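You operate a simulated robot arm through the tools that you are given. There is no shell and no other tool. Be economical: measure what you need, move in short steps, check, and stop when the job is done.

Carry out the task below with a simulated robot arm. There is one attempt and no reset: what you move stays moved.

## Task
Finish winding the blue bobbin at HIGH tension, then press END.
Fine: tension slider to HIGH and roller arm on, winder slider till FULL and left home, arm away again after END. Leave the knob; move no bobbin.

The check looks at the end state, three seconds after you hand in, the way a careful person would. Anything else that was tipped, shoved, dropped, spilled or broken makes it a failure.

## Robot
A 7-joint arm with a two-finger parallel gripper, fixed in place. Base frame: the origin is at the foot of the arm, x ahead of it, y to its left, z up; the work surface is at about z = 0.76. Readings come in m, degrees, newtons and seconds.
With the tool pointing down near the work surface it reaches from about 0.2 to 0.68 m from the base axis. Its first joint turns from -66.0 to 66.0 degrees. Payload 2.4 kg.
The tool frame sits at the grasp point between the pads (the TCP): z along the fingers, y along the line on which they close. The tips reach 0.03 m beyond it. Largest opening 0.094 m; finger width 0.028, thickness 0.01; the body of the gripper, 0.05 by 0.096 m, starts 0.055 m behind the TCP.
Orientation is that of the tool frame in the base frame, as [roll, pitch, yaw] about the fixed x, y, z axes, in that order (R = Rz(yaw) Ry(pitch) Rx(roll)). With the fingers straight down and closing along the base's y, the tool's x points along the base's -x, its y along +y and its z along -z.

## Interface
- The arm moves only by the tool apply_moves. Its argument "rows" is a list of rows, each a list of 7 numbers: the shift along the base's x, y, z in mm, then the turn, a rotation vector about the base's x, y, z in rad, then the gripper command, from -1 (shut) to 1 (fully open), values between in proportion. In form: [[tx, ty, tz, wx, wy, wz, hand], ...]. A call has 1 to 10 rows; each row shifts and turns the commanded pose from where the row before left it. Each row takes 0.2 s and may step no farther than 0.05 m and 8.6 degrees from the row before; otherwise, or with a gripper value out of range, the whole call is refused. Where a pose cannot be reached the arm comes as near as it can. A force on the tool above 90 N (or 10 N above the force at the start of the call, whichever is more), or a blocked arm, ends the call early, and 0.2 s more pass. Each finger travels about 0.153 m/s and halts on what it meets, pressing with about 43 N; the grip force reading is that of the motor and also rises with nothing between the fingers. The clock runs only during rows and for 0.2 s after the last one: add rows that do not move to give the fingers time. It gives the time, the measured TCP pose, the force on the tool (base axes), the opening and the grip force at its end, in the units of the frame above (readings bear some noise), and new pictures: "views" is both (left out), scene, wrist or none.
- Cameras (640 x 400 px; columns grow to the right, rows downward): "scene" is fixed at [0.0322, 0.4681, 1.4407]; the picture's right is [-0.81, -0.59, 0.00], its down [-0.35, 0.48, -0.81] and it looks along [0.48, -0.65, -0.59] (base axes); focal length 334 px, centre (320, 200). "wrist" rides on the gripper at [-0.037, 0, -0.058] in the tool frame; the picture's right is [0.00, -1.00, 0.00], its down [0.97, 0.00, -0.24] and it looks along [0.24, 0.00, 0.97] (tool axes); focal length 218 px, centre (320, 200). There is no depth. A picture from a camera that has moved, and an enlarged one, comes with that camera's place and axes in the base frame and with its lens.
- enlarge(camera, box): a new picture of the part [left, top, right, bottom] of that camera's present view, enlarged. No time passes.
- job_done(): hands the job in; it is judged then, once.

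Work in short steps. Places have to be worked out from the pictures, the camera data and where the tool is seen: move nearer, look again, correct. Check each grasp and each placing, and mend what went wrong. You have 120 turns and 150 pictures in all, those below and enlarged ones among them. Open the gripper and draw the arm clear of the work before you hand the job in, unless the task says otherwise; then end with one line.

The tools are called after "Emit:" by a JSON object that holds its "api" and its "payload". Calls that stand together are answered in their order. apply_moves: Moves the arm, as the interface text tells. Its arguments: {"type":"object","properties":{"rows":{"type":"array","items":{"type":"array","items":{"type":"number"}}},"views":{"type":"string","enum":["both","scene","wrist","none"]}},"required":["rows"]} The other tools are called the same way: enlarge (camera, box) takes an enlarged picture of a part of a camera's view; job_done () hands the job in.

At the start:

```text
clock: 0.0
ee_pos: [0.3687, 0.0409, 1.106]
tcp_rot: [-180.0, -0.1, -179.9]
contact_force: [-0.2, 0.0, -0.4]
gripper_width: 0.0939
grasp_force: 0.0
```

scene: 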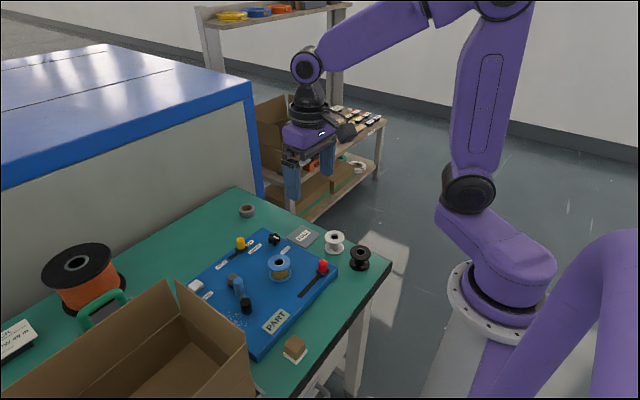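
wrist: 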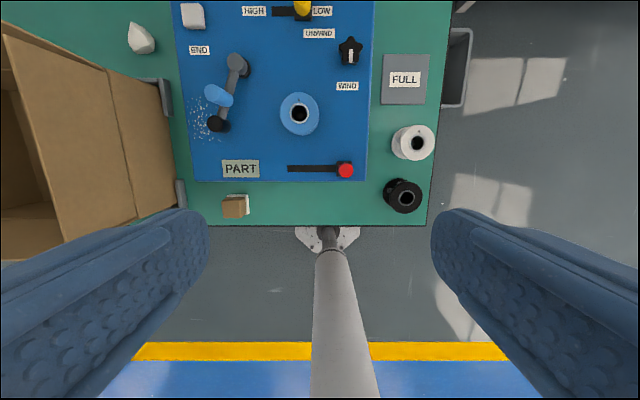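

I'll look at the panel closely in both views before moving.

Emit:
{"api": "enlarge", "payload": {"camera": "wrist", "box": [170, 0, 450, 220]}}

Emit:
{"api": "enlarge", "payload": {"camera": "scene", "box": [170, 190, 400, 370]}}

```text
1.82 times, centred on (310, 110) of wrist
camera zoom: at [0.4057, 0.0405, 1.1634], right [0.0, -1.0, 0.0], down [-0.97, 0.0, 0.24], along [-0.24, 0.0, -0.97], focal length 397 px, centre (338, 364)
```

zoom: 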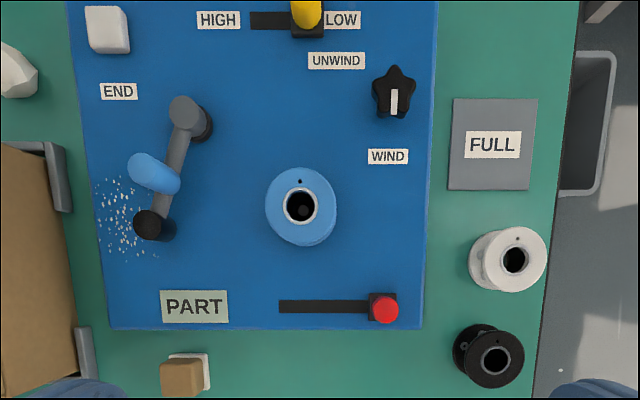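

```text
2.22 times, centred on (285, 280) of scene
camera zoom: at [0.0322, 0.4681, 1.4407], right [-0.81, -0.59, 0.0], down [-0.35, 0.48, -0.81], along [0.48, -0.65, -0.59], focal length 742 px, centre (398, 22)
```

zoom: 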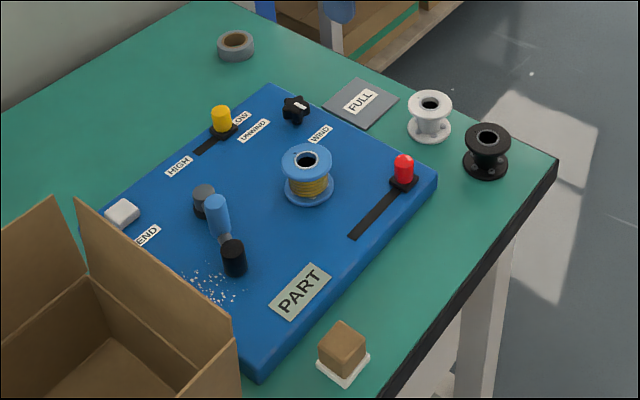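

The yellow (tension) knob is at LOW, the red (winder) at the right end of its slot, and the roller arm is swung away. I'll move over the panel for a better look.

Emit:
{"api": "apply_moves", "payload": {"rows": [[30, 20, -10, 0, 0, 0, 1], [30, 20, -10, 0, 0, 0, 1], [30, 20, -10, 0, 0, 0, 1], [30, 0, -10, 0, 0, 0, 1], [0, 0, 0, 0, 0, 0, 1]], "views": "both"}}

```text
clock: 1.2
ee_pos: [0.4872, 0.1014, 1.0654]
tcp_rot: [180.0, 0.1, 179.9]
contact_force: [-0.9, -0.7, -0.1]
gripper_width: 0.0942
grasp_force: 0.0
camera wrist: at [0.5255, 0.1002, 1.1232], right [0.0, -1.0, 0.0], down [-0.97, 0.0, 0.24], along [-0.24, 0.0, -0.97], focal length 218 px, centre (320, 200)
```

scene: 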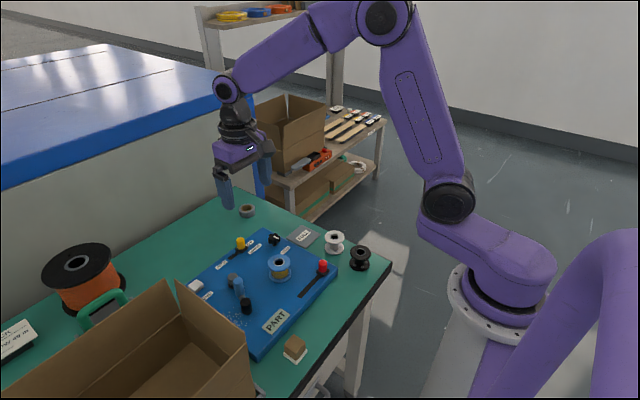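
wrist: 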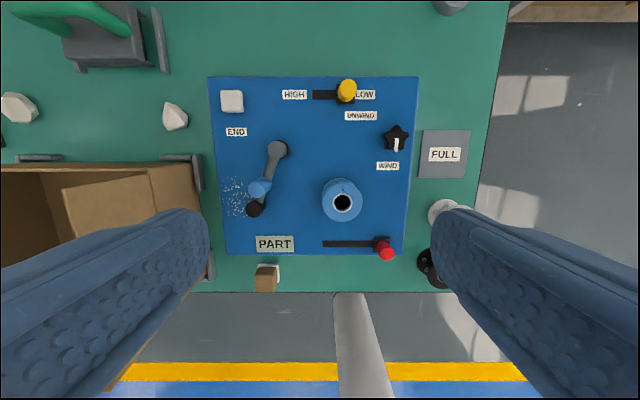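

Enlarging to triangulate the knob positions and heights.

Emit:
{"api": "enlarge", "payload": {"camera": "wrist", "box": [200, 60, 424, 200]}}

Emit:
{"api": "enlarge", "payload": {"camera": "wrist", "box": [200, 150, 424, 290]}}

Emit:
{"api": "enlarge", "payload": {"camera": "scene", "box": [180, 220, 340, 320]}}

```text
2.86 times, centred on (312, 130) of wrist
camera zoom: at [0.5255, 0.1002, 1.1232], right [0.0, -1.0, 0.0], down [-0.97, 0.0, 0.24], along [-0.24, 0.0, -0.97], focal length 624 px, centre (343, 400)
```

zoom: 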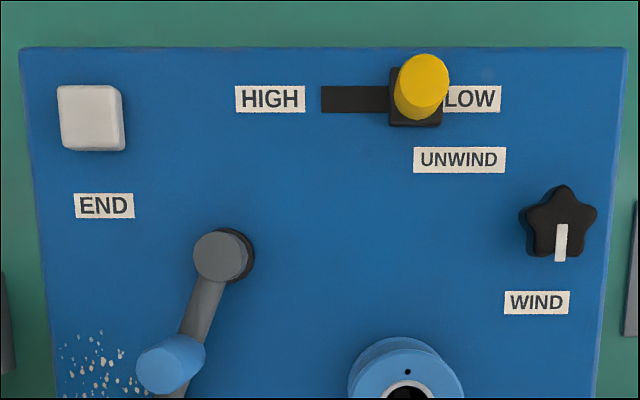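

```text
2.86 times, centred on (312, 220) of wrist
camera zoom: at [0.5255, 0.1002, 1.1232], right [0.0, -1.0, 0.0], down [-0.97, 0.0, 0.24], along [-0.24, 0.0, -0.97], focal length 624 px, centre (343, 143)
```

zoom: 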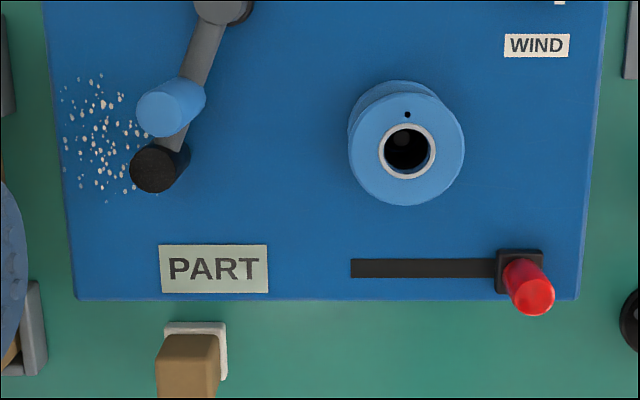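

```text
4.00 times, centred on (260, 270) of scene
camera zoom: at [0.0322, 0.4681, 1.4407], right [-0.81, -0.59, 0.0], down [-0.35, 0.48, -0.81], along [0.48, -0.65, -0.59], focal length 1336 px, centre (560, -80)
```

zoom: 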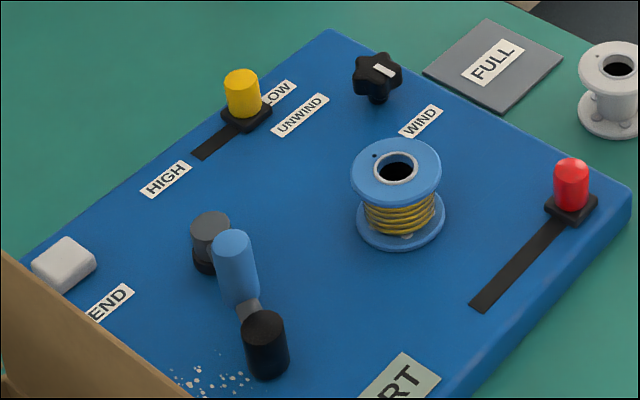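

Panel top is at z≈0.792. The yellow knob is at about (0.594, 0.066) with its top near 0.83, and red is at (0.369, 0.001). I'll go above yellow with the gripper half open.

Emit:
{"api": "apply_moves", "payload": {"rows": [[35, -12, -30, 0, 0, 0, 0.3], [35, -12, -40, 0, 0, 0, 0.3], [35, -12, -40, 0, 0, 0, 0.3], [0, 0, -40, 0, 0, 0, 0.3], [0, 0, 0, 0, 0, 0, 0.3]]}}

```text
refused: row 2 steps farther than a row can; nothing moved
```

Steps were slightly too long, so I'll use smaller ones.

Emit:
{"api": "apply_moves", "payload": {"rows": [[27, -9, -30, 0, 0, 0, 0.3], [27, -9, -30, 0, 0, 0, 0.3], [27, -9, -30, 0, 0, 0, 0.3], [24, -9, -30, 0, 0, 0, 0.3], [0, 0, -30, 0, 0, 0, 0.3], [0, 0, 0, 0, 0, 0, 0.3]]}}

```text
clock: 2.6
ee_pos: [0.5948, 0.0649, 0.9156]
tcp_rot: [-180.0, 0.0, -180.0]
contact_force: [1.1, 0.3, -1.0]
gripper_width: 0.0608
grasp_force: 0.1
camera wrist: at [0.6309, 0.0644, 0.9734], right [0.0, -1.0, 0.0], down [-0.97, 0.0, 0.24], along [-0.24, 0.0, -0.97], focal length 218 px, centre (320, 200)
```

scene: 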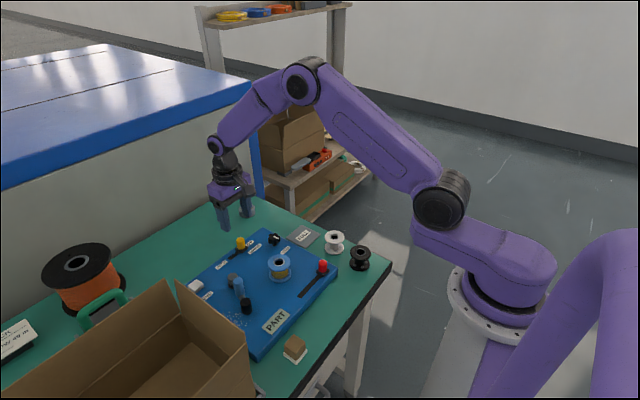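
wrist: 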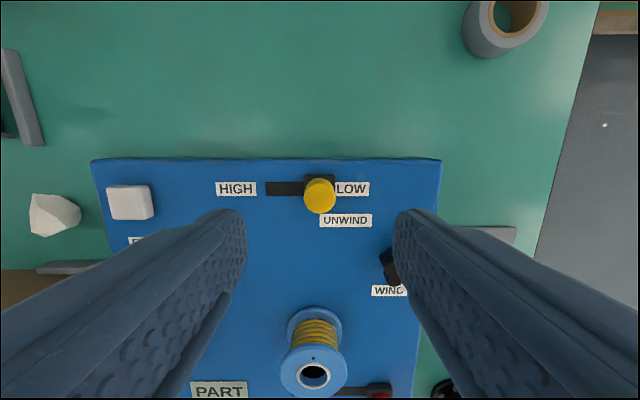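

The knob is centred in y and sits at x≈0.600. I'll descend, straddling it.

Emit:
{"api": "apply_moves", "payload": {"rows": [[5, 0, -25, 0, 0, 0, 0.3], [0, 0, -25, 0, 0, 0, 0.3], [0, 0, -24, 0, 0, 0, 0.3], [0, 0, 0, 0, 0, 0, -0.15], [0, 0, 0, 0, 0, 0, -0.15]]}}

Emit:
{"api": "enlarge", "payload": {"camera": "scene", "box": [180, 180, 340, 280]}}

```text
clock: 3.8
ee_pos: [0.5989, 0.0638, 0.8412]
tcp_rot: [-180.0, 0.0, 180.0]
contact_force: [-0.1, 0.3, 0.7]
gripper_width: 0.0401
grasp_force: 0.0
camera wrist: at [0.6359, 0.0636, 0.8992], right [0.0, -1.0, 0.0], down [-0.97, 0.0, 0.24], along [-0.24, 0.0, -0.97], focal length 218 px, centre (320, 200)
```

scene: 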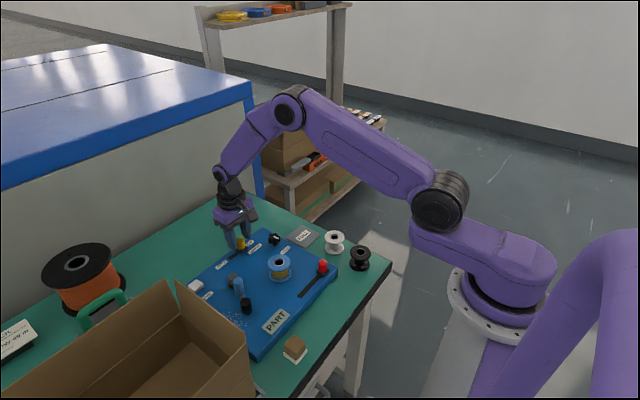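
wrist: 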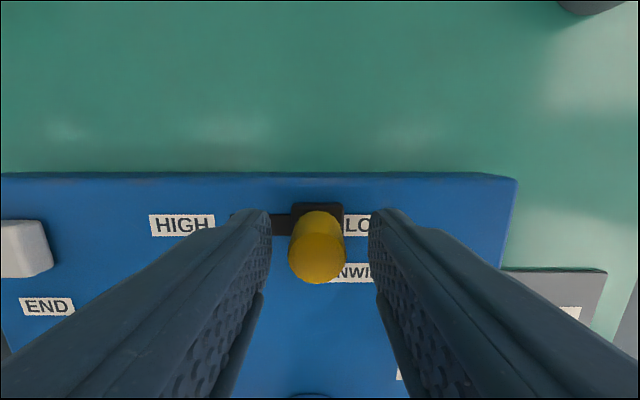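

```text
4.00 times, centred on (260, 230) of scene
camera zoom: at [0.0322, 0.4681, 1.4407], right [-0.81, -0.59, 0.0], down [-0.35, 0.48, -0.81], along [0.48, -0.65, -0.59], focal length 1336 px, centre (560, 80)
```

zoom: 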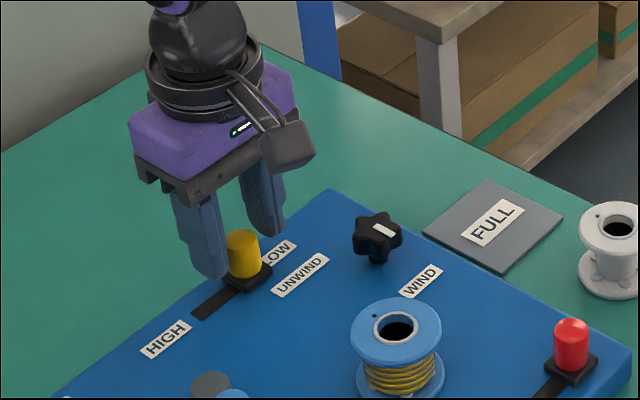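

Straddled. I'll narrow a little and push left (+y) toward HIGH.

Emit:
{"api": "apply_moves", "payload": {"rows": [[0, 0, 0, 0, 0, 0, -0.3], [0, 8, 0, 0, 0, 0, -0.3], [0, 8, 0, 0, 0, 0, -0.3], [0, 8, 0, 0, 0, 0, -0.3], [0, 8, 0, 0, 0, 0, -0.3], [0, 6, 0, 0, 0, 0, -0.3]]}}

Emit:
{"api": "enlarge", "payload": {"camera": "scene", "box": [180, 180, 340, 280]}}

```text
clock: 5.2
ee_pos: [0.5972, 0.1023, 0.8422]
tcp_rot: [-180.0, 0.0, 180.0]
contact_force: [0.1, 0.2, 0.5]
gripper_width: 0.0334
grasp_force: 0.4
camera wrist: at [0.6356, 0.1021, 0.8995], right [0.0, -1.0, 0.0], down [-0.97, 0.0, 0.24], along [-0.24, 0.0, -0.97], focal length 218 px, centre (320, 200)
```

scene: 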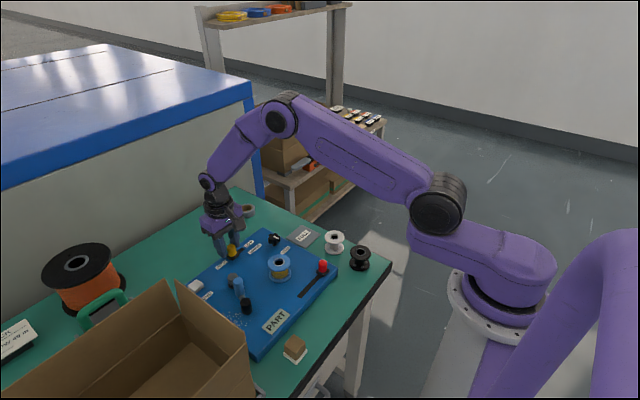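
wrist: 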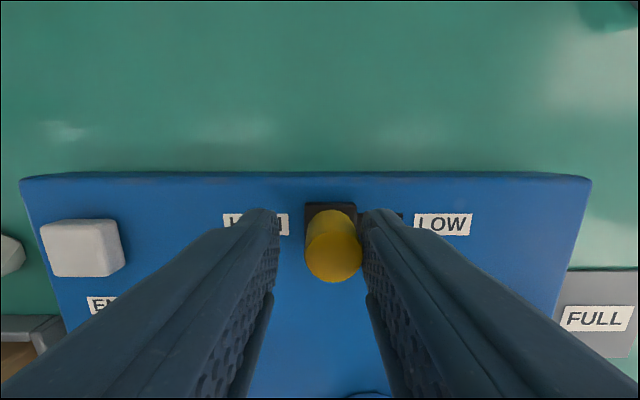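

```text
4.00 times, centred on (260, 230) of scene
camera zoom: at [0.0322, 0.4681, 1.4407], right [-0.81, -0.59, 0.0], down [-0.35, 0.48, -0.81], along [0.48, -0.65, -0.59], focal length 1336 px, centre (560, 80)
```

zoom: 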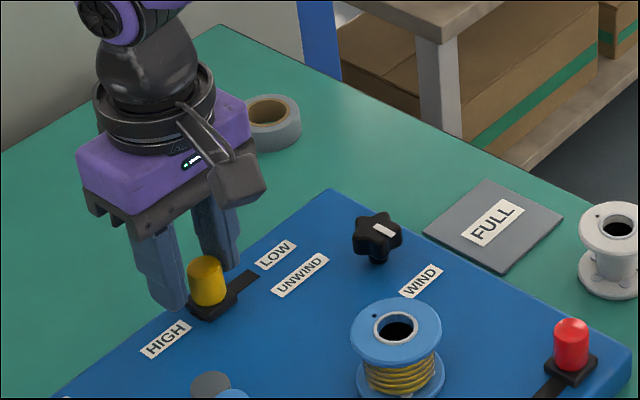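

The knob moved and looks near the left end. I'll push a few mm more to find the stop.

Emit:
{"api": "apply_moves", "payload": {"rows": [[0, 3, 0, 0, 0, 0, -0.3], [0, 3, 0, 0, 0, 0, -0.3], [0, 3, 0, 0, 0, 0, -0.3], [0, 0, 0, 0, 0, 0, -0.3]], "views": "wrist"}}

```text
clock: 6.2
ee_pos: [0.5981, 0.1115, 0.8408]
tcp_rot: [-180.0, 0.0, 179.8]
contact_force: [-1.1, -3.5, 1.3]
gripper_width: 0.0352
grasp_force: 2.0
camera wrist: at [0.6355, 0.1108, 0.8994], right [0.0, -1.0, 0.0], down [-0.97, 0.0, 0.24], along [-0.24, 0.0, -0.97], focal length 218 px, centre (320, 200)
```

wrist: 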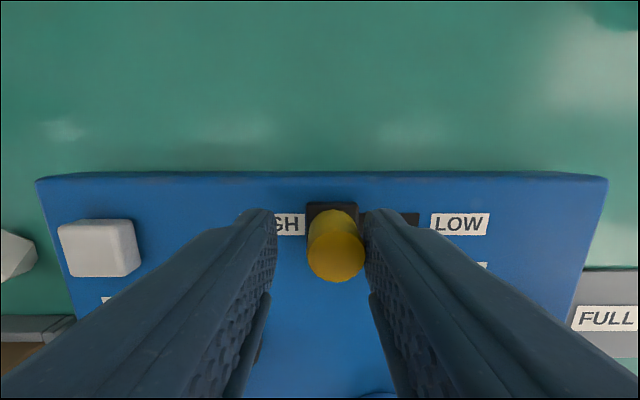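

The force rose and the finger yielded, so this looks like the stop. I'll nudge once more to confirm, back off a bit, open, and rise.

Emit:
{"api": "apply_moves", "payload": {"rows": [[0, 3, 0, 0, 0, 0, -0.3], [0, 0, 0, 0, 0, 0, -0.3]], "views": "none"}}

Emit:
{"api": "apply_moves", "payload": {"rows": [[0, -8, 0, 0, 0, 0, -0.1], [0, 0, 0, 0, 0, 0, 0.1], [0, 0, 30, 0, 0, 0, 0.1], [-20, 0, 40, 0, 0, 0, 0.1], [-30, 0, 30, 0, 0, 0, 0.1], [0, 0, 0, 0, 0, 0, 0.1]]}}

Emit:
{"api": "enlarge", "payload": {"camera": "scene", "box": [180, 220, 340, 320]}}

```text
clock: 6.8
ee_pos: [0.5988, 0.112, 0.8413]
tcp_rot: [-179.9, -0.1, 179.9]
contact_force: [-2.6, -11.8, 2.6]
gripper_width: 0.0391
grasp_force: 5.8
```

```text
clock: 8.2
ee_pos: [0.5471, 0.106, 0.9418]
tcp_rot: [179.9, 0.0, -180.0]
contact_force: [-0.3, 0.1, -0.5]
gripper_width: 0.0516
grasp_force: 0.0
camera wrist: at [0.584, 0.1065, 0.9988], right [0.0, -1.0, 0.0], down [-0.97, 0.0, 0.24], along [-0.24, 0.0, -0.97], focal length 218 px, centre (320, 200)
```

scene: 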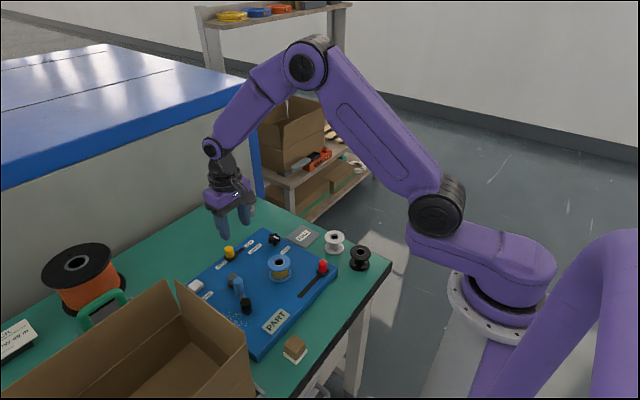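
wrist: 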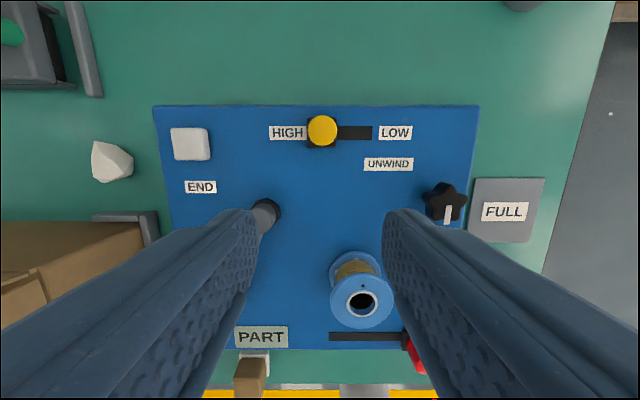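

```text
4.00 times, centred on (260, 270) of scene
camera zoom: at [0.0322, 0.4681, 1.4407], right [-0.81, -0.59, 0.0], down [-0.35, 0.48, -0.81], along [0.48, -0.65, -0.59], focal length 1336 px, centre (560, -80)
```

zoom: 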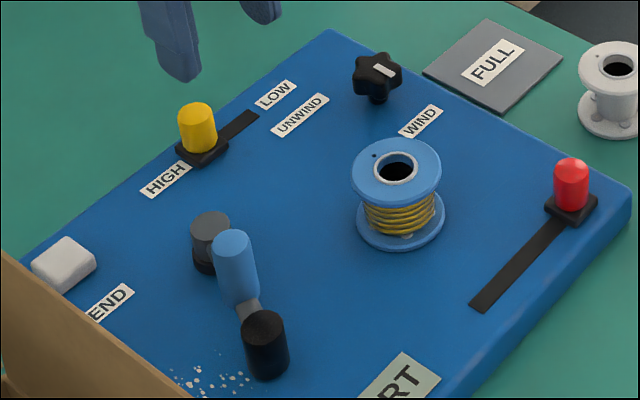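

Yellow is seated at HIGH. The roller arm pivots at about (0.521, 0.156) and its blue peg top is near (0.473, 0.182, 0.847). I'll close the fingers and look from above the peg, to check clearance to the cardboard box as well.

Emit:
{"api": "apply_moves", "payload": {"rows": [[-30, 30, 20, 0, 0, 0, 0], [-30, 30, 20, 0, 0, 0, -1], [-20, 20, 10, 0, 0, 0, -1], [0, 0, 0, 0, 0, 0, -1]], "views": "both"}}

Emit:
{"api": "enlarge", "payload": {"camera": "wrist", "box": [160, 60, 480, 260]}}

```text
clock: 9.2
ee_pos: [0.4682, 0.1865, 0.9913]
tcp_rot: [180.0, -0.1, 180.0]
contact_force: [-0.1, -0.7, 0.9]
gripper_width: 0.0
grasp_force: 32.9
camera wrist: at [0.5049, 0.1863, 1.049], right [0.0, -1.0, 0.0], down [-0.97, 0.0, 0.24], along [-0.24, 0.0, -0.97], focal length 218 px, centre (320, 200)
```

scene: 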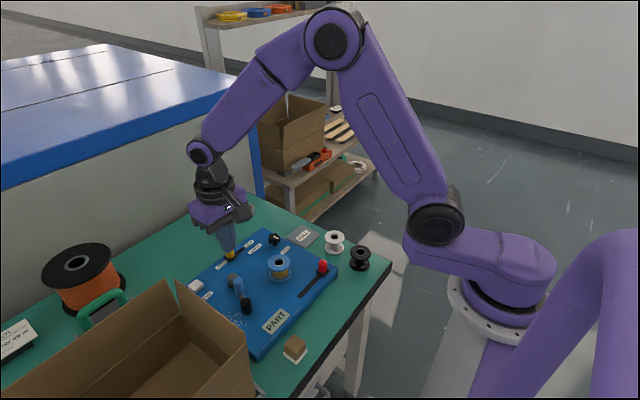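
wrist: 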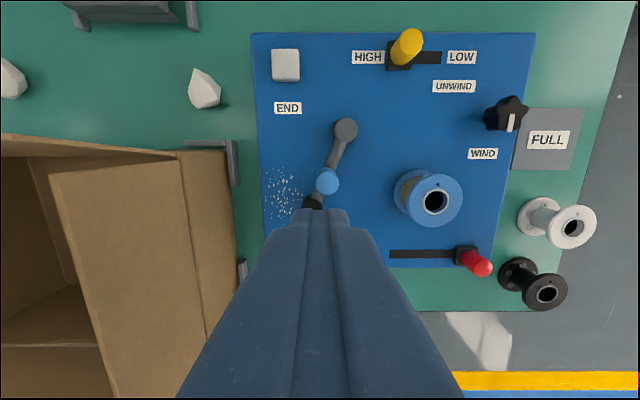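

```text
2.00 times, centred on (320, 160) of wrist
camera zoom: at [0.5049, 0.1863, 1.049], right [0.0, -1.0, 0.0], down [-0.97, 0.0, 0.24], along [-0.24, 0.0, -0.97], focal length 436 px, centre (320, 280)
```

zoom: 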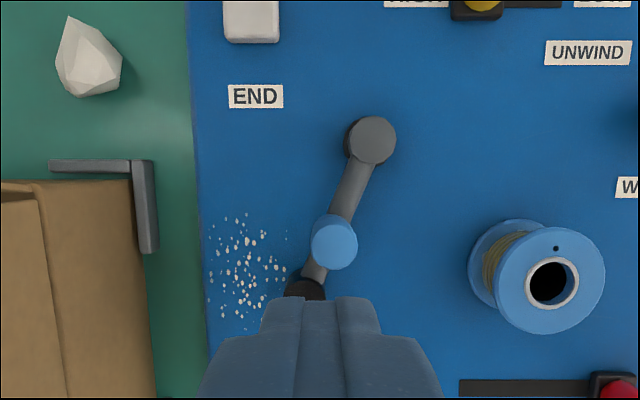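

The box wall is at y≥0.30, so there's clearance. I'll lower the closed fingers on the left side of the peg, tips at about 0.825.

Emit:
{"api": "apply_moves", "payload": {"rows": [[12, 28, 0, 0, 0, 0, -1], [0, 0, -45, 0, 0, 0, -1], [0, 0, -45, 0, 0, 0, -1], [0, 0, -44, 0, 0, 0, -1], [0, 0, 0, 0, 0, 0, -1]], "views": "both"}}

Emit:
{"api": "enlarge", "payload": {"camera": "scene", "box": [180, 220, 340, 320]}}

```text
clock: 10.4
ee_pos: [0.4803, 0.214, 0.856]
tcp_rot: [180.0, 0.0, -180.0]
contact_force: [0.5, -0.4, 1.2]
gripper_width: 0.0
grasp_force: 33.0
camera wrist: at [0.5181, 0.2136, 0.9141], right [0.0, -1.0, 0.0], down [-0.97, 0.0, 0.24], along [-0.24, 0.0, -0.97], focal length 218 px, centre (320, 200)
```

scene: 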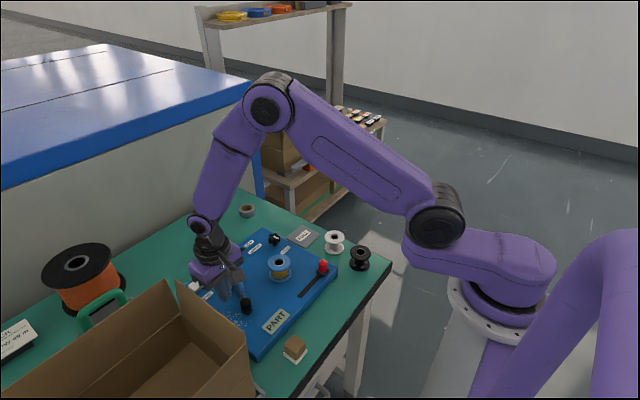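
wrist: 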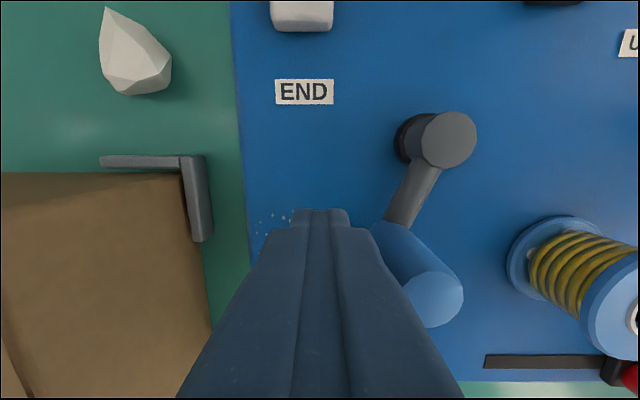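

```text
4.00 times, centred on (260, 270) of scene
camera zoom: at [0.0322, 0.4681, 1.4407], right [-0.81, -0.59, 0.0], down [-0.35, 0.48, -0.81], along [0.48, -0.65, -0.59], focal length 1336 px, centre (560, -80)
```

zoom: 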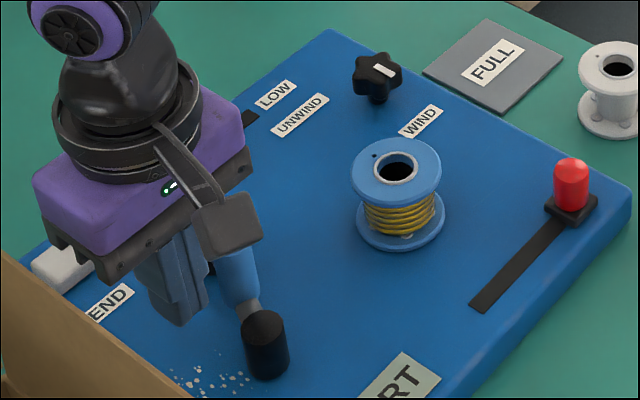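

The fingers are clear and left of the peg. I'll push it right (-y) in steps.

Emit:
{"api": "apply_moves", "payload": {"rows": [[0, -10, 0, 0, 0, 0, -1], [0, -8, 0, 0, 0, 0, -1], [0, -8, 0, 0, 0, 0, -1], [0, -8, 0, 0, 0, 0, -1], [0, -8, 0, 0, 0, 0, -1], [0, -8, 0, 0, 0, 0, -1], [0, 0, 0, 0, 0, 0, -1]], "views": "both"}}

Emit:
{"api": "enlarge", "payload": {"camera": "scene", "box": [180, 220, 340, 320]}}

```text
clock: 12.0
ee_pos: [0.4823, 0.1639, 0.8575]
tcp_rot: [179.9, 0.1, -179.9]
contact_force: [-0.1, 0.7, -0.1]
gripper_width: 0.0003
grasp_force: 32.8
camera wrist: at [0.5179, 0.164, 0.9151], right [0.0, -1.0, 0.0], down [-0.97, 0.0, 0.24], along [-0.24, 0.0, -0.97], focal length 218 px, centre (320, 200)
```

scene: 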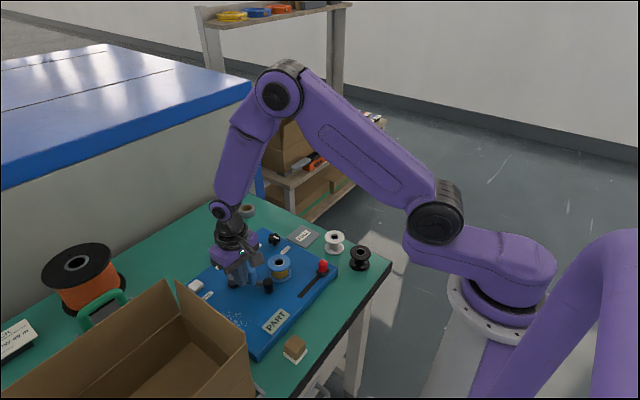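
wrist: 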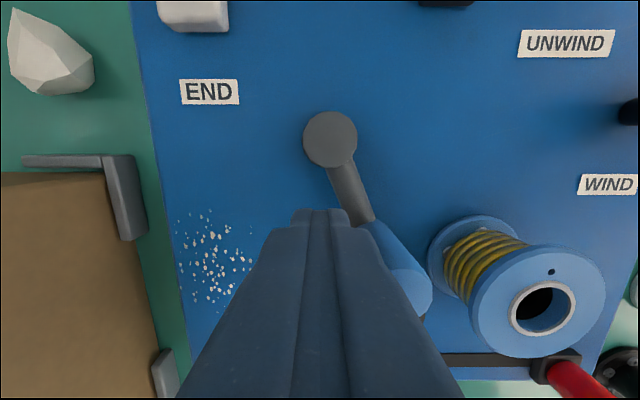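

```text
4.00 times, centred on (260, 270) of scene
camera zoom: at [0.0322, 0.4681, 1.4407], right [-0.81, -0.59, 0.0], down [-0.35, 0.48, -0.81], along [0.48, -0.65, -0.59], focal length 1336 px, centre (560, -80)
```

zoom: 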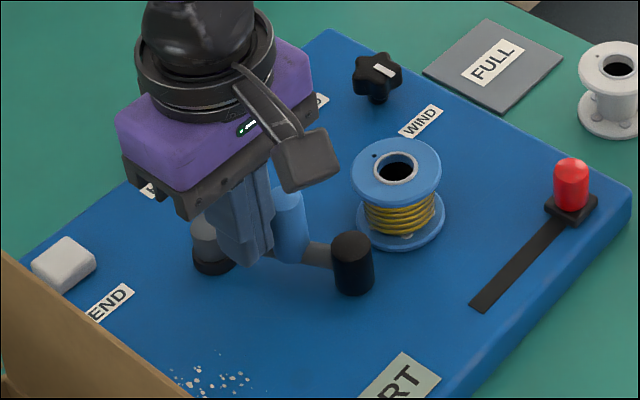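

The arm is swinging in smoothly, with the roller near the bobbin. I'll continue in small steps until contact.

Emit:
{"api": "apply_moves", "payload": {"rows": [[0, -4, 0, 0, 0, 0, -1], [0, -4, 0, 0, 0, 0, -1], [0, -4, 0, 0, 0, 0, -1], [0, 0, 0, 0, 0, 0, -1]], "views": "wrist"}}

Emit:
{"api": "enlarge", "payload": {"camera": "scene", "box": [180, 220, 340, 320]}}

```text
clock: 13.0
ee_pos: [0.4797, 0.1563, 0.8581]
tcp_rot: [179.9, 0.2, -179.7]
contact_force: [1.1, 29.5, -7.9]
gripper_width: 0.0002
grasp_force: 32.5
camera wrist: at [0.5174, 0.1566, 0.9156], right [0.01, -1.0, 0.0], down [-0.97, -0.01, 0.24], along [-0.24, 0.0, -0.97], focal length 218 px, centre (320, 200)
```

wrist: 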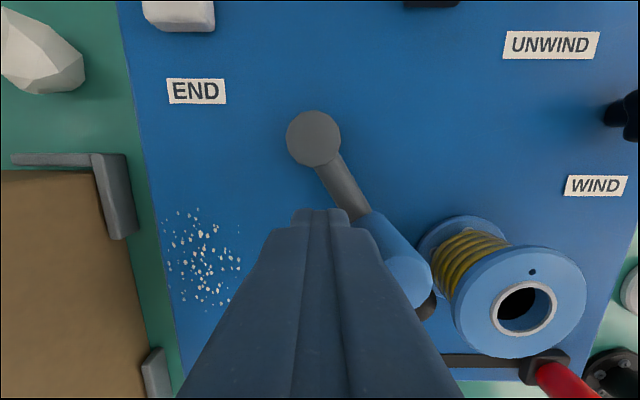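

```text
4.00 times, centred on (260, 270) of scene
camera zoom: at [0.0323, 0.4689, 1.4404], right [-0.81, -0.59, 0.0], down [-0.35, 0.48, -0.81], along [0.48, -0.65, -0.59], focal length 1336 px, centre (560, -80)
```

zoom: 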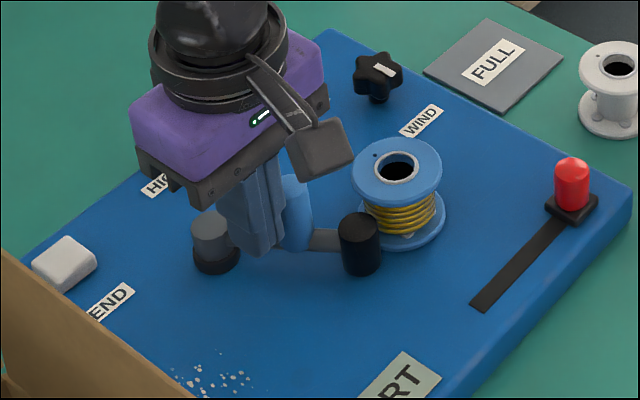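

Firm contact, so the roller is on the bobbin. I'll back off, rise and move over the red slider with a half-open gripper.

Emit:
{"api": "apply_moves", "payload": {"rows": [[0, 8, 0, 0, 0, 0, -1], [0, 8, 0, 0, 0, 0, -1], [0, 0, 40, 0, 0, 0, -1], [0, 0, 45, 0, 0, 0, -1], [-25, -40, 0, 0, 0, 0, 0.3], [-25, -40, 0, 0, 0, 0, 0.3], [-30, -40, 0, 0, 0, 0, 0.3], [-31, -38, 0, 0, 0, 0, 0.3], [0, 0, 0, 0, 0, 0, 0.3]], "views": "both"}}

Emit:
{"api": "enlarge", "payload": {"camera": "scene", "box": [180, 220, 340, 320]}}

```text
clock: 15.0
ee_pos: [0.3689, 0.0105, 0.9423]
tcp_rot: [-180.0, 0.0, -179.9]
contact_force: [-0.4, 0.1, -0.1]
gripper_width: 0.0611
grasp_force: 0.0
camera wrist: at [0.406, 0.01, 1.0002], right [0.0, -1.0, 0.0], down [-0.97, 0.0, 0.24], along [-0.24, 0.0, -0.97], focal length 218 px, centre (320, 200)
```

scene: 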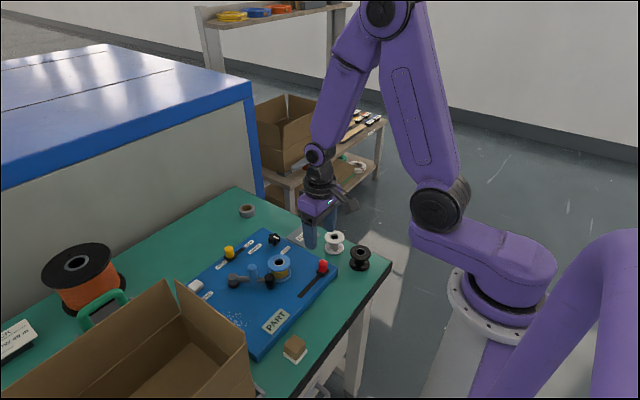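
wrist: 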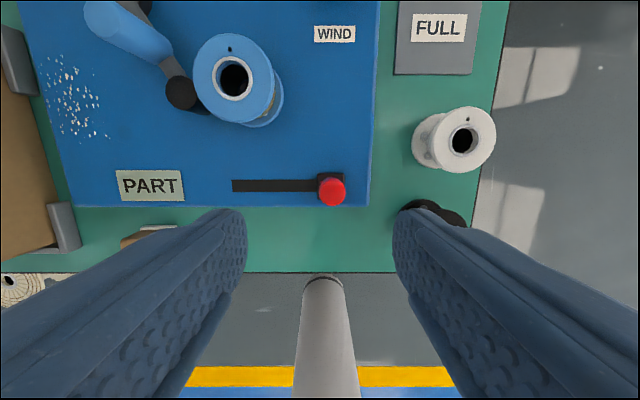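

```text
4.00 times, centred on (260, 270) of scene
camera zoom: at [0.0322, 0.4681, 1.4407], right [-0.81, -0.59, 0.0], down [-0.35, 0.48, -0.81], along [0.48, -0.65, -0.59], focal length 1336 px, centre (560, -80)
```

zoom: 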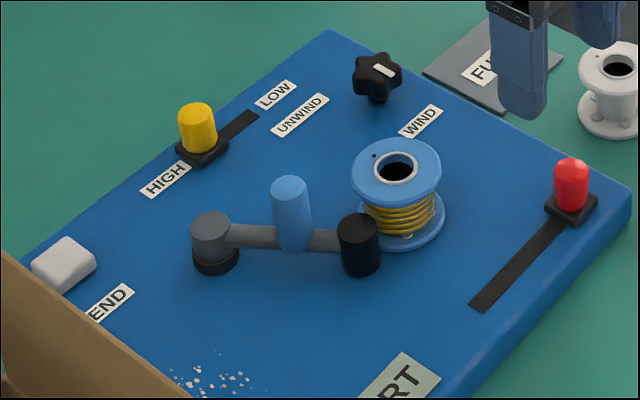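

The roller arm stays on the bobbin. The red knob is at (0.371, 0.001), so I'll align and descend around it, staying clear of the black bobbin.

Emit:
{"api": "apply_moves", "payload": {"rows": [[2, -9, 0, 0, 0, 0, 0.2], [0, 0, -35, 0, 0, 0, 0.2], [0, 0, -35, 0, 0, 0, 0.2], [0, 0, -30, 0, 0, 0, 0.2], [0, 0, 0, 0, 0, 0, -0.3], [0, 0, 0, 0, 0, 0, -0.3]], "views": "both"}}

```text
clock: 16.4
ee_pos: [0.3701, 0.0033, 0.8433]
tcp_rot: [180.0, -0.1, 180.0]
contact_force: [-0.4, -0.5, -0.2]
gripper_width: 0.0329
grasp_force: 0.1
camera wrist: at [0.4088, 0.0028, 0.9005], right [0.0, -1.0, 0.0], down [-0.97, 0.0, 0.24], along [-0.24, 0.0, -0.97], focal length 218 px, centre (320, 200)
```

scene: 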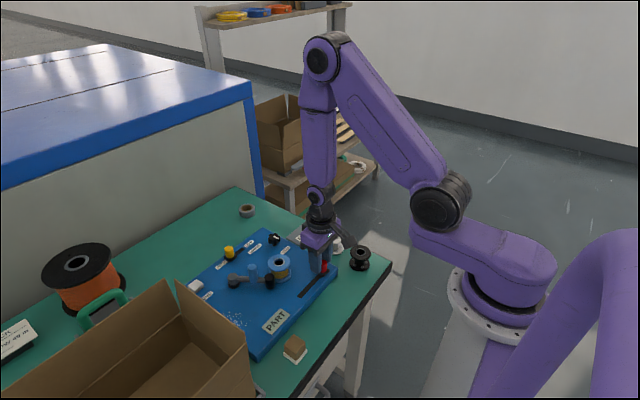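
wrist: 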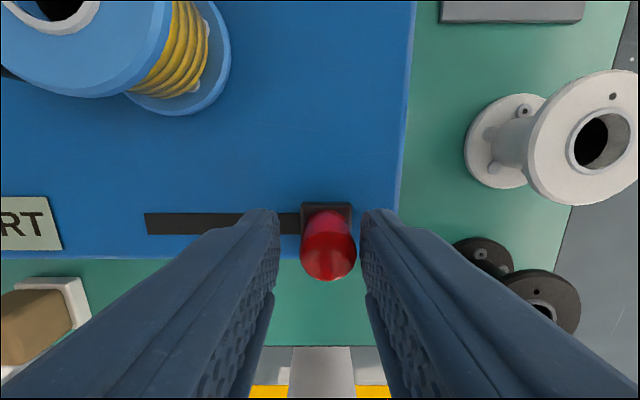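

Red is straddled. I'll slide it left toward the far end and watch the bobbin and labels.

Emit:
{"api": "apply_moves", "payload": {"rows": [[0, 10, 0, 0, 0, 0, -0.3], [0, 10, 0, 0, 0, 0, -0.3], [0, 10, 0, 0, 0, 0, -0.3], [0, 10, 0, 0, 0, 0, -0.3], [0, 10, 0, 0, 0, 0, -0.3], [0, 0, 0, 0, 0, 0, -0.3]], "views": "wrist"}}

Emit:
{"api": "enlarge", "payload": {"camera": "scene", "box": [180, 220, 340, 340]}}

```text
clock: 17.8
ee_pos: [0.3723, 0.0512, 0.8421]
tcp_rot: [179.9, 0.0, -180.0]
contact_force: [-1.1, -0.6, 0.5]
gripper_width: 0.0327
grasp_force: 0.0
camera wrist: at [0.4093, 0.0515, 0.9003], right [0.0, -1.0, 0.0], down [-0.97, 0.0, 0.24], along [-0.24, 0.0, -0.97], focal length 218 px, centre (320, 200)
```

wrist: 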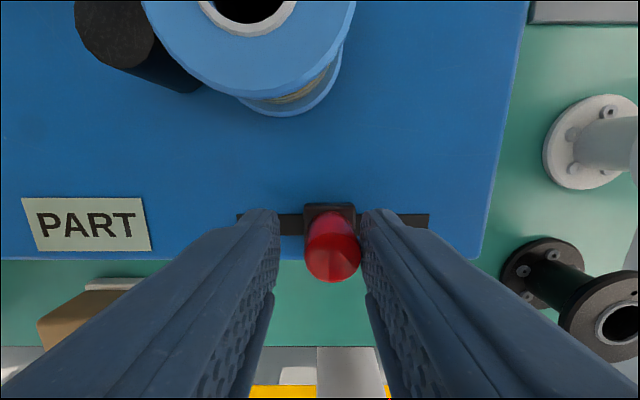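

```text
3.33 times, centred on (260, 280) of scene
camera zoom: at [0.0322, 0.4681, 1.4407], right [-0.81, -0.59, 0.0], down [-0.35, 0.48, -0.81], along [0.48, -0.65, -0.59], focal length 1114 px, centre (520, -67)
```

zoom: 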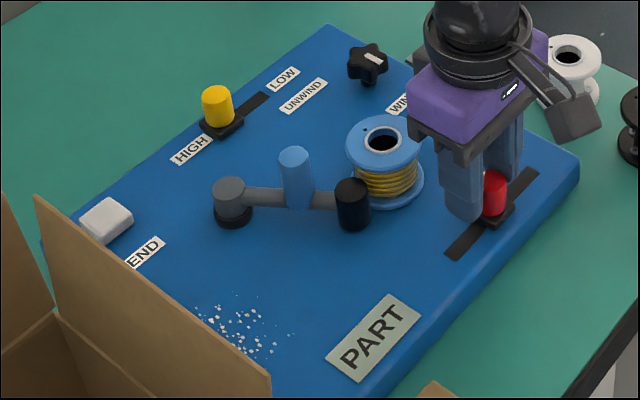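

About halfway. I'll continue to the left end and hold briefly.

Emit:
{"api": "apply_moves", "payload": {"rows": [[0, 8, 0, 0, 0, 0, -0.3], [0, 8, 0, 0, 0, 0, -0.3], [0, 8, 0, 0, 0, 0, -0.3], [0, 8, 0, 0, 0, 0, -0.3], [0, 4, 0, 0, 0, 0, -0.3], [0, 4, 0, 0, 0, 0, -0.3], [0, 0, 0, 0, 0, 0, -0.3]], "views": "wrist"}}

Emit:
{"api": "enlarge", "payload": {"camera": "scene", "box": [180, 220, 340, 340]}}

```text
clock: 19.4
ee_pos: [0.3714, 0.0914, 0.8422]
tcp_rot: [180.0, 0.0, -179.9]
contact_force: [-0.3, -0.5, -0.2]
gripper_width: 0.0334
grasp_force: 0.7
camera wrist: at [0.4089, 0.0915, 0.9003], right [0.0, -1.0, 0.0], down [-0.97, 0.0, 0.24], along [-0.24, 0.0, -0.97], focal length 218 px, centre (320, 200)
```

wrist: 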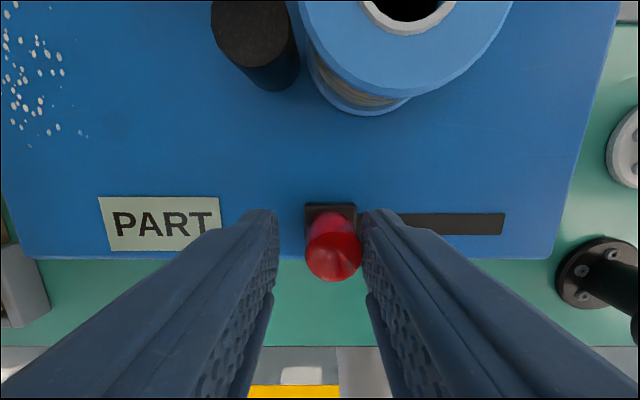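

```text
3.33 times, centred on (260, 280) of scene
camera zoom: at [0.0322, 0.4681, 1.4407], right [-0.81, -0.59, 0.0], down [-0.35, 0.48, -0.81], along [0.48, -0.65, -0.59], focal length 1114 px, centre (520, -67)
```

zoom: 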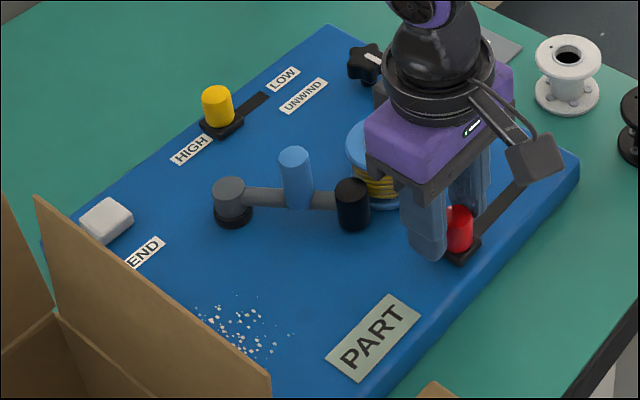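

There's no stop felt yet. I'll push a few mm more and hold.

Emit:
{"api": "apply_moves", "payload": {"rows": [[0, 3, 0, 0, 0, 0, -0.3], [0, 3, 0, 0, 0, 0, -0.3], [0, 3, 0, 0, 0, 0, -0.3], [0, 0, 0, 0, 0, 0, -0.3], [0, 0, 0, 0, 0, 0, -0.3]], "views": "wrist"}}

Emit:
{"api": "enlarge", "payload": {"camera": "scene", "box": [180, 220, 340, 340]}}

```text
clock: 20.6
ee_pos: [0.3711, 0.0996, 0.8426]
tcp_rot: [-180.0, 0.1, 179.9]
contact_force: [3.8, -17.2, -2.7]
gripper_width: 0.0422
grasp_force: 8.5
camera wrist: at [0.4089, 0.0995, 0.9004], right [0.0, -1.0, 0.0], down [-0.97, 0.0, 0.24], along [-0.24, 0.0, -0.97], focal length 218 px, centre (320, 200)
```

wrist: 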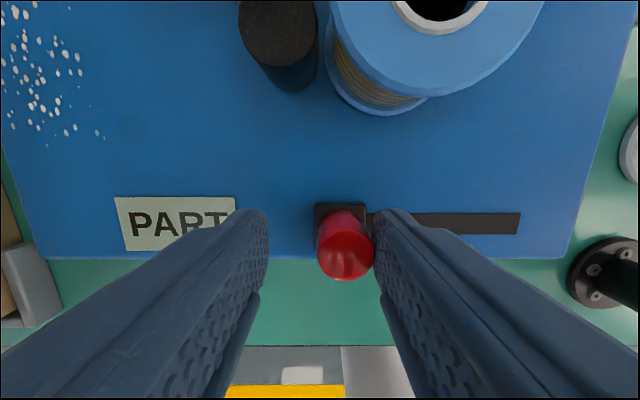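

```text
3.33 times, centred on (260, 280) of scene
camera zoom: at [0.0324, 0.4677, 1.4408], right [-0.81, -0.59, 0.0], down [-0.35, 0.48, -0.81], along [0.48, -0.65, -0.59], focal length 1114 px, centre (520, -67)
```

zoom: 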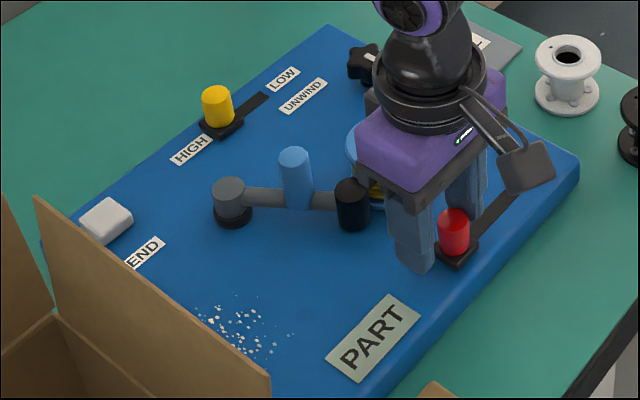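

The left stop is reached. I'll ease the pressure and hold for 2 s, watching for progress.

Emit:
{"api": "apply_moves", "payload": {"rows": [[0, -4, 0, 0, 0, 0, -0.3], [0, 0, 0, 0, 0, 0, -0.3], [0, 0, 0, 0, 0, 0, -0.3], [0, 0, 0, 0, 0, 0, -0.3], [0, 0, 0, 0, 0, 0, -0.3], [0, 0, 0, 0, 0, 0, -0.3], [0, 0, 0, 0, 0, 0, -0.3], [0, 0, 0, 0, 0, 0, -0.3], [0, 0, 0, 0, 0, 0, -0.3], [0, 0, 0, 0, 0, 0, -0.3]], "views": "both"}}

Emit:
{"api": "enlarge", "payload": {"camera": "wrist", "box": [200, 0, 520, 200]}}

```text
clock: 22.8
ee_pos: [0.3712, 0.0959, 0.8424]
tcp_rot: [-179.9, -0.1, 180.0]
contact_force: [-0.8, -5.9, 0.8]
gripper_width: 0.0358
grasp_force: 2.1
camera wrist: at [0.4088, 0.0962, 0.9004], right [0.0, -1.0, 0.0], down [-0.97, 0.0, 0.24], along [-0.24, 0.0, -0.97], focal length 218 px, centre (320, 200)
```

scene: 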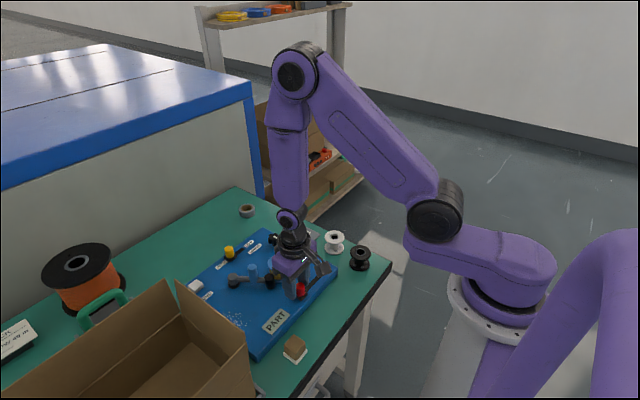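
wrist: 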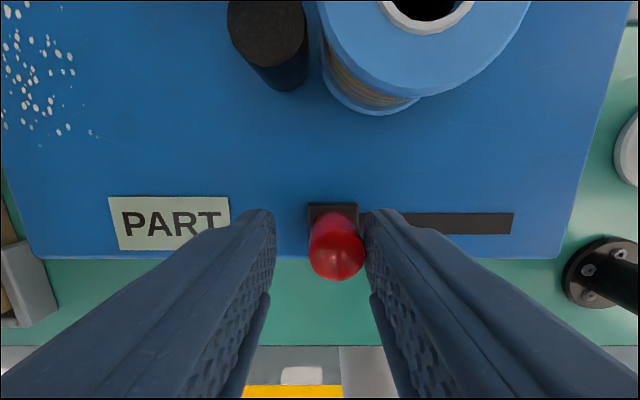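

```text
2.00 times, centred on (360, 100) of wrist
camera zoom: at [0.4088, 0.0962, 0.9004], right [0.0, -1.0, 0.0], down [-0.97, 0.0, 0.24], along [-0.24, 0.0, -0.97], focal length 436 px, centre (240, 400)
```

zoom: 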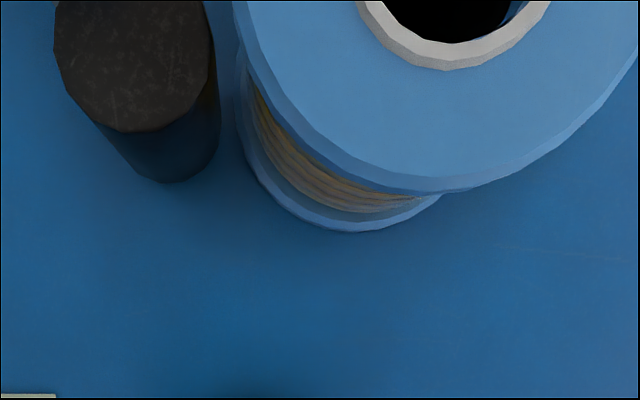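

It still reads PART. I'll keep holding the slider at the stop for longer and compare.

Emit:
{"api": "apply_moves", "payload": {"rows": [[0, 0, 0, 0, 0, 0, -0.3], [0, 0, 0, 0, 0, 0, -0.3], [0, 0, 0, 0, 0, 0, -0.3], [0, 0, 0, 0, 0, 0, -0.3], [0, 0, 0, 0, 0, 0, -0.3], [0, 0, 0, 0, 0, 0, -0.3], [0, 0, 0, 0, 0, 0, -0.3], [0, 0, 0, 0, 0, 0, -0.3], [0, 0, 0, 0, 0, 0, -0.3], [0, 0, 0, 0, 0, 0, -0.3]], "views": "wrist"}}

Emit:
{"api": "enlarge", "payload": {"camera": "wrist", "box": [200, 0, 520, 200]}}

Emit:
{"api": "enlarge", "payload": {"camera": "scene", "box": [180, 220, 340, 340]}}

```text
clock: 25.0
ee_pos: [0.3714, 0.097, 0.8425]
tcp_rot: [-179.9, 0.0, -179.9]
contact_force: [-1.1, -5.2, 1.4]
gripper_width: 0.0361
grasp_force: 2.6
camera wrist: at [0.4088, 0.0962, 0.9004], right [0.0, -1.0, 0.0], down [-0.97, 0.0, 0.24], along [-0.24, 0.0, -0.97], focal length 218 px, centre (320, 200)
```

wrist: 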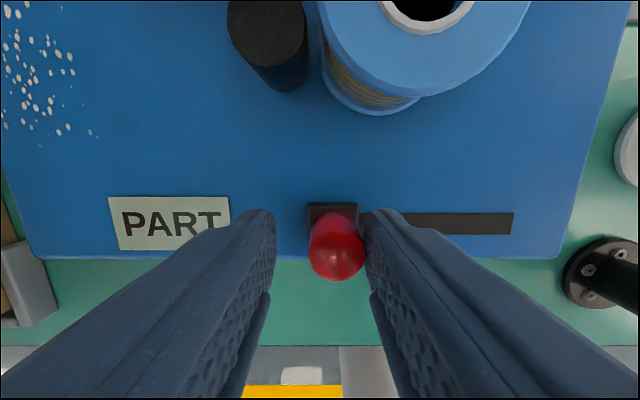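

```text
2.00 times, centred on (360, 100) of wrist
camera zoom: at [0.4088, 0.0962, 0.9004], right [0.0, -1.0, 0.0], down [-0.97, 0.0, 0.24], along [-0.24, 0.0, -0.97], focal length 436 px, centre (240, 400)
```

zoom: 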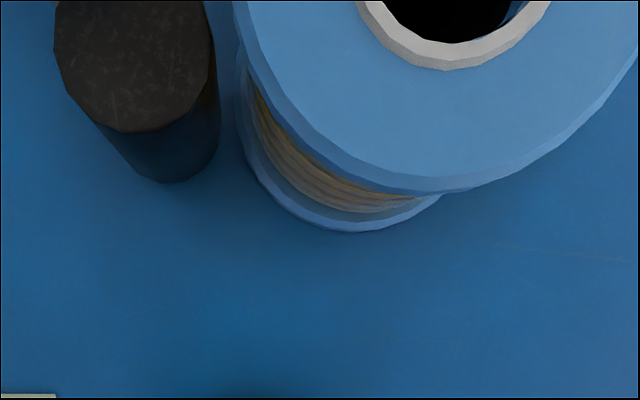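

```text
3.33 times, centred on (260, 280) of scene
camera zoom: at [0.0322, 0.468, 1.4407], right [-0.81, -0.59, 0.0], down [-0.35, 0.48, -0.81], along [0.48, -0.65, -0.59], focal length 1114 px, centre (520, -67)
```

zoom: 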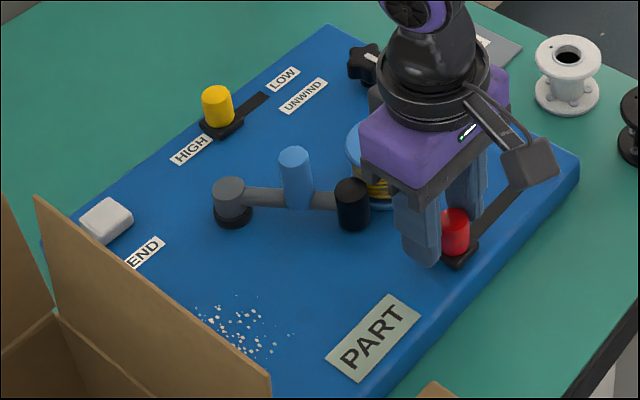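

Holding changes nothing, so winding probably counts strokes. I'll bring the slider back home to the right and check.

Emit:
{"api": "apply_moves", "payload": {"rows": [[0, -12, 0, 0, 0, 0, -0.3], [0, -12, 0, 0, 0, 0, -0.3], [0, -12, 0, 0, 0, 0, -0.3], [0, -12, 0, 0, 0, 0, -0.3], [0, -12, 0, 0, 0, 0, -0.3], [0, -12, 0, 0, 0, 0, -0.3], [0, -12, 0, 0, 0, 0, -0.3], [0, -10, 0, 0, 0, 0, -0.3], [0, -4, 0, 0, 0, 0, -0.3], [0, 0, 0, 0, 0, 0, -0.3]], "views": "wrist"}}

Emit:
{"api": "enlarge", "payload": {"camera": "scene", "box": [180, 220, 340, 320]}}

```text
clock: 27.2
ee_pos: [0.3715, -0.0001, 0.843]
tcp_rot: [180.0, 0.0, 180.0]
contact_force: [0.1, 0.9, -0.5]
gripper_width: 0.0331
grasp_force: 0.0
camera wrist: at [0.4083, -0.0015, 0.9001], right [0.0, -1.0, 0.0], down [-0.97, 0.0, 0.24], along [-0.24, 0.0, -0.97], focal length 218 px, centre (320, 200)
```

wrist: 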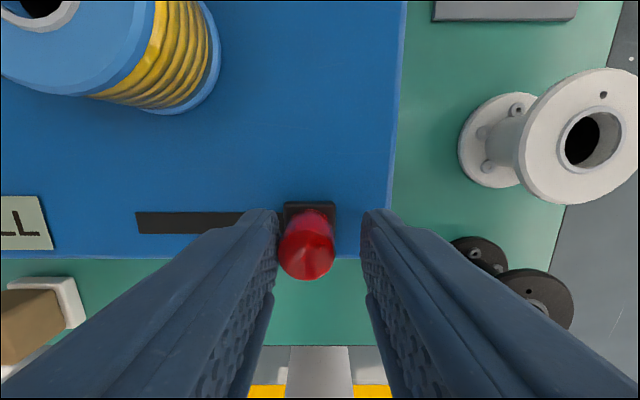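

```text
4.00 times, centred on (260, 270) of scene
camera zoom: at [0.0322, 0.4681, 1.4407], right [-0.81, -0.59, 0.0], down [-0.35, 0.48, -0.81], along [0.48, -0.65, -0.59], focal length 1336 px, centre (560, -80)
```

zoom: 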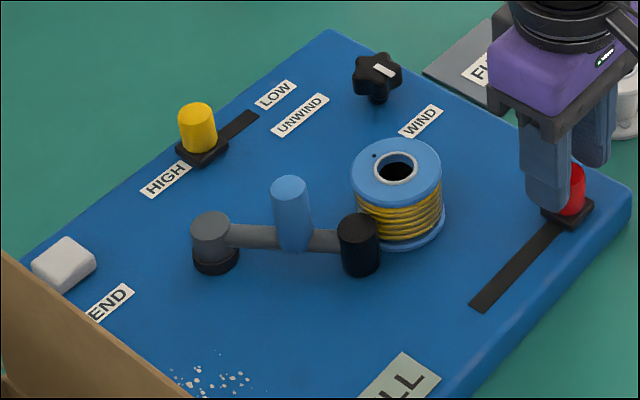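

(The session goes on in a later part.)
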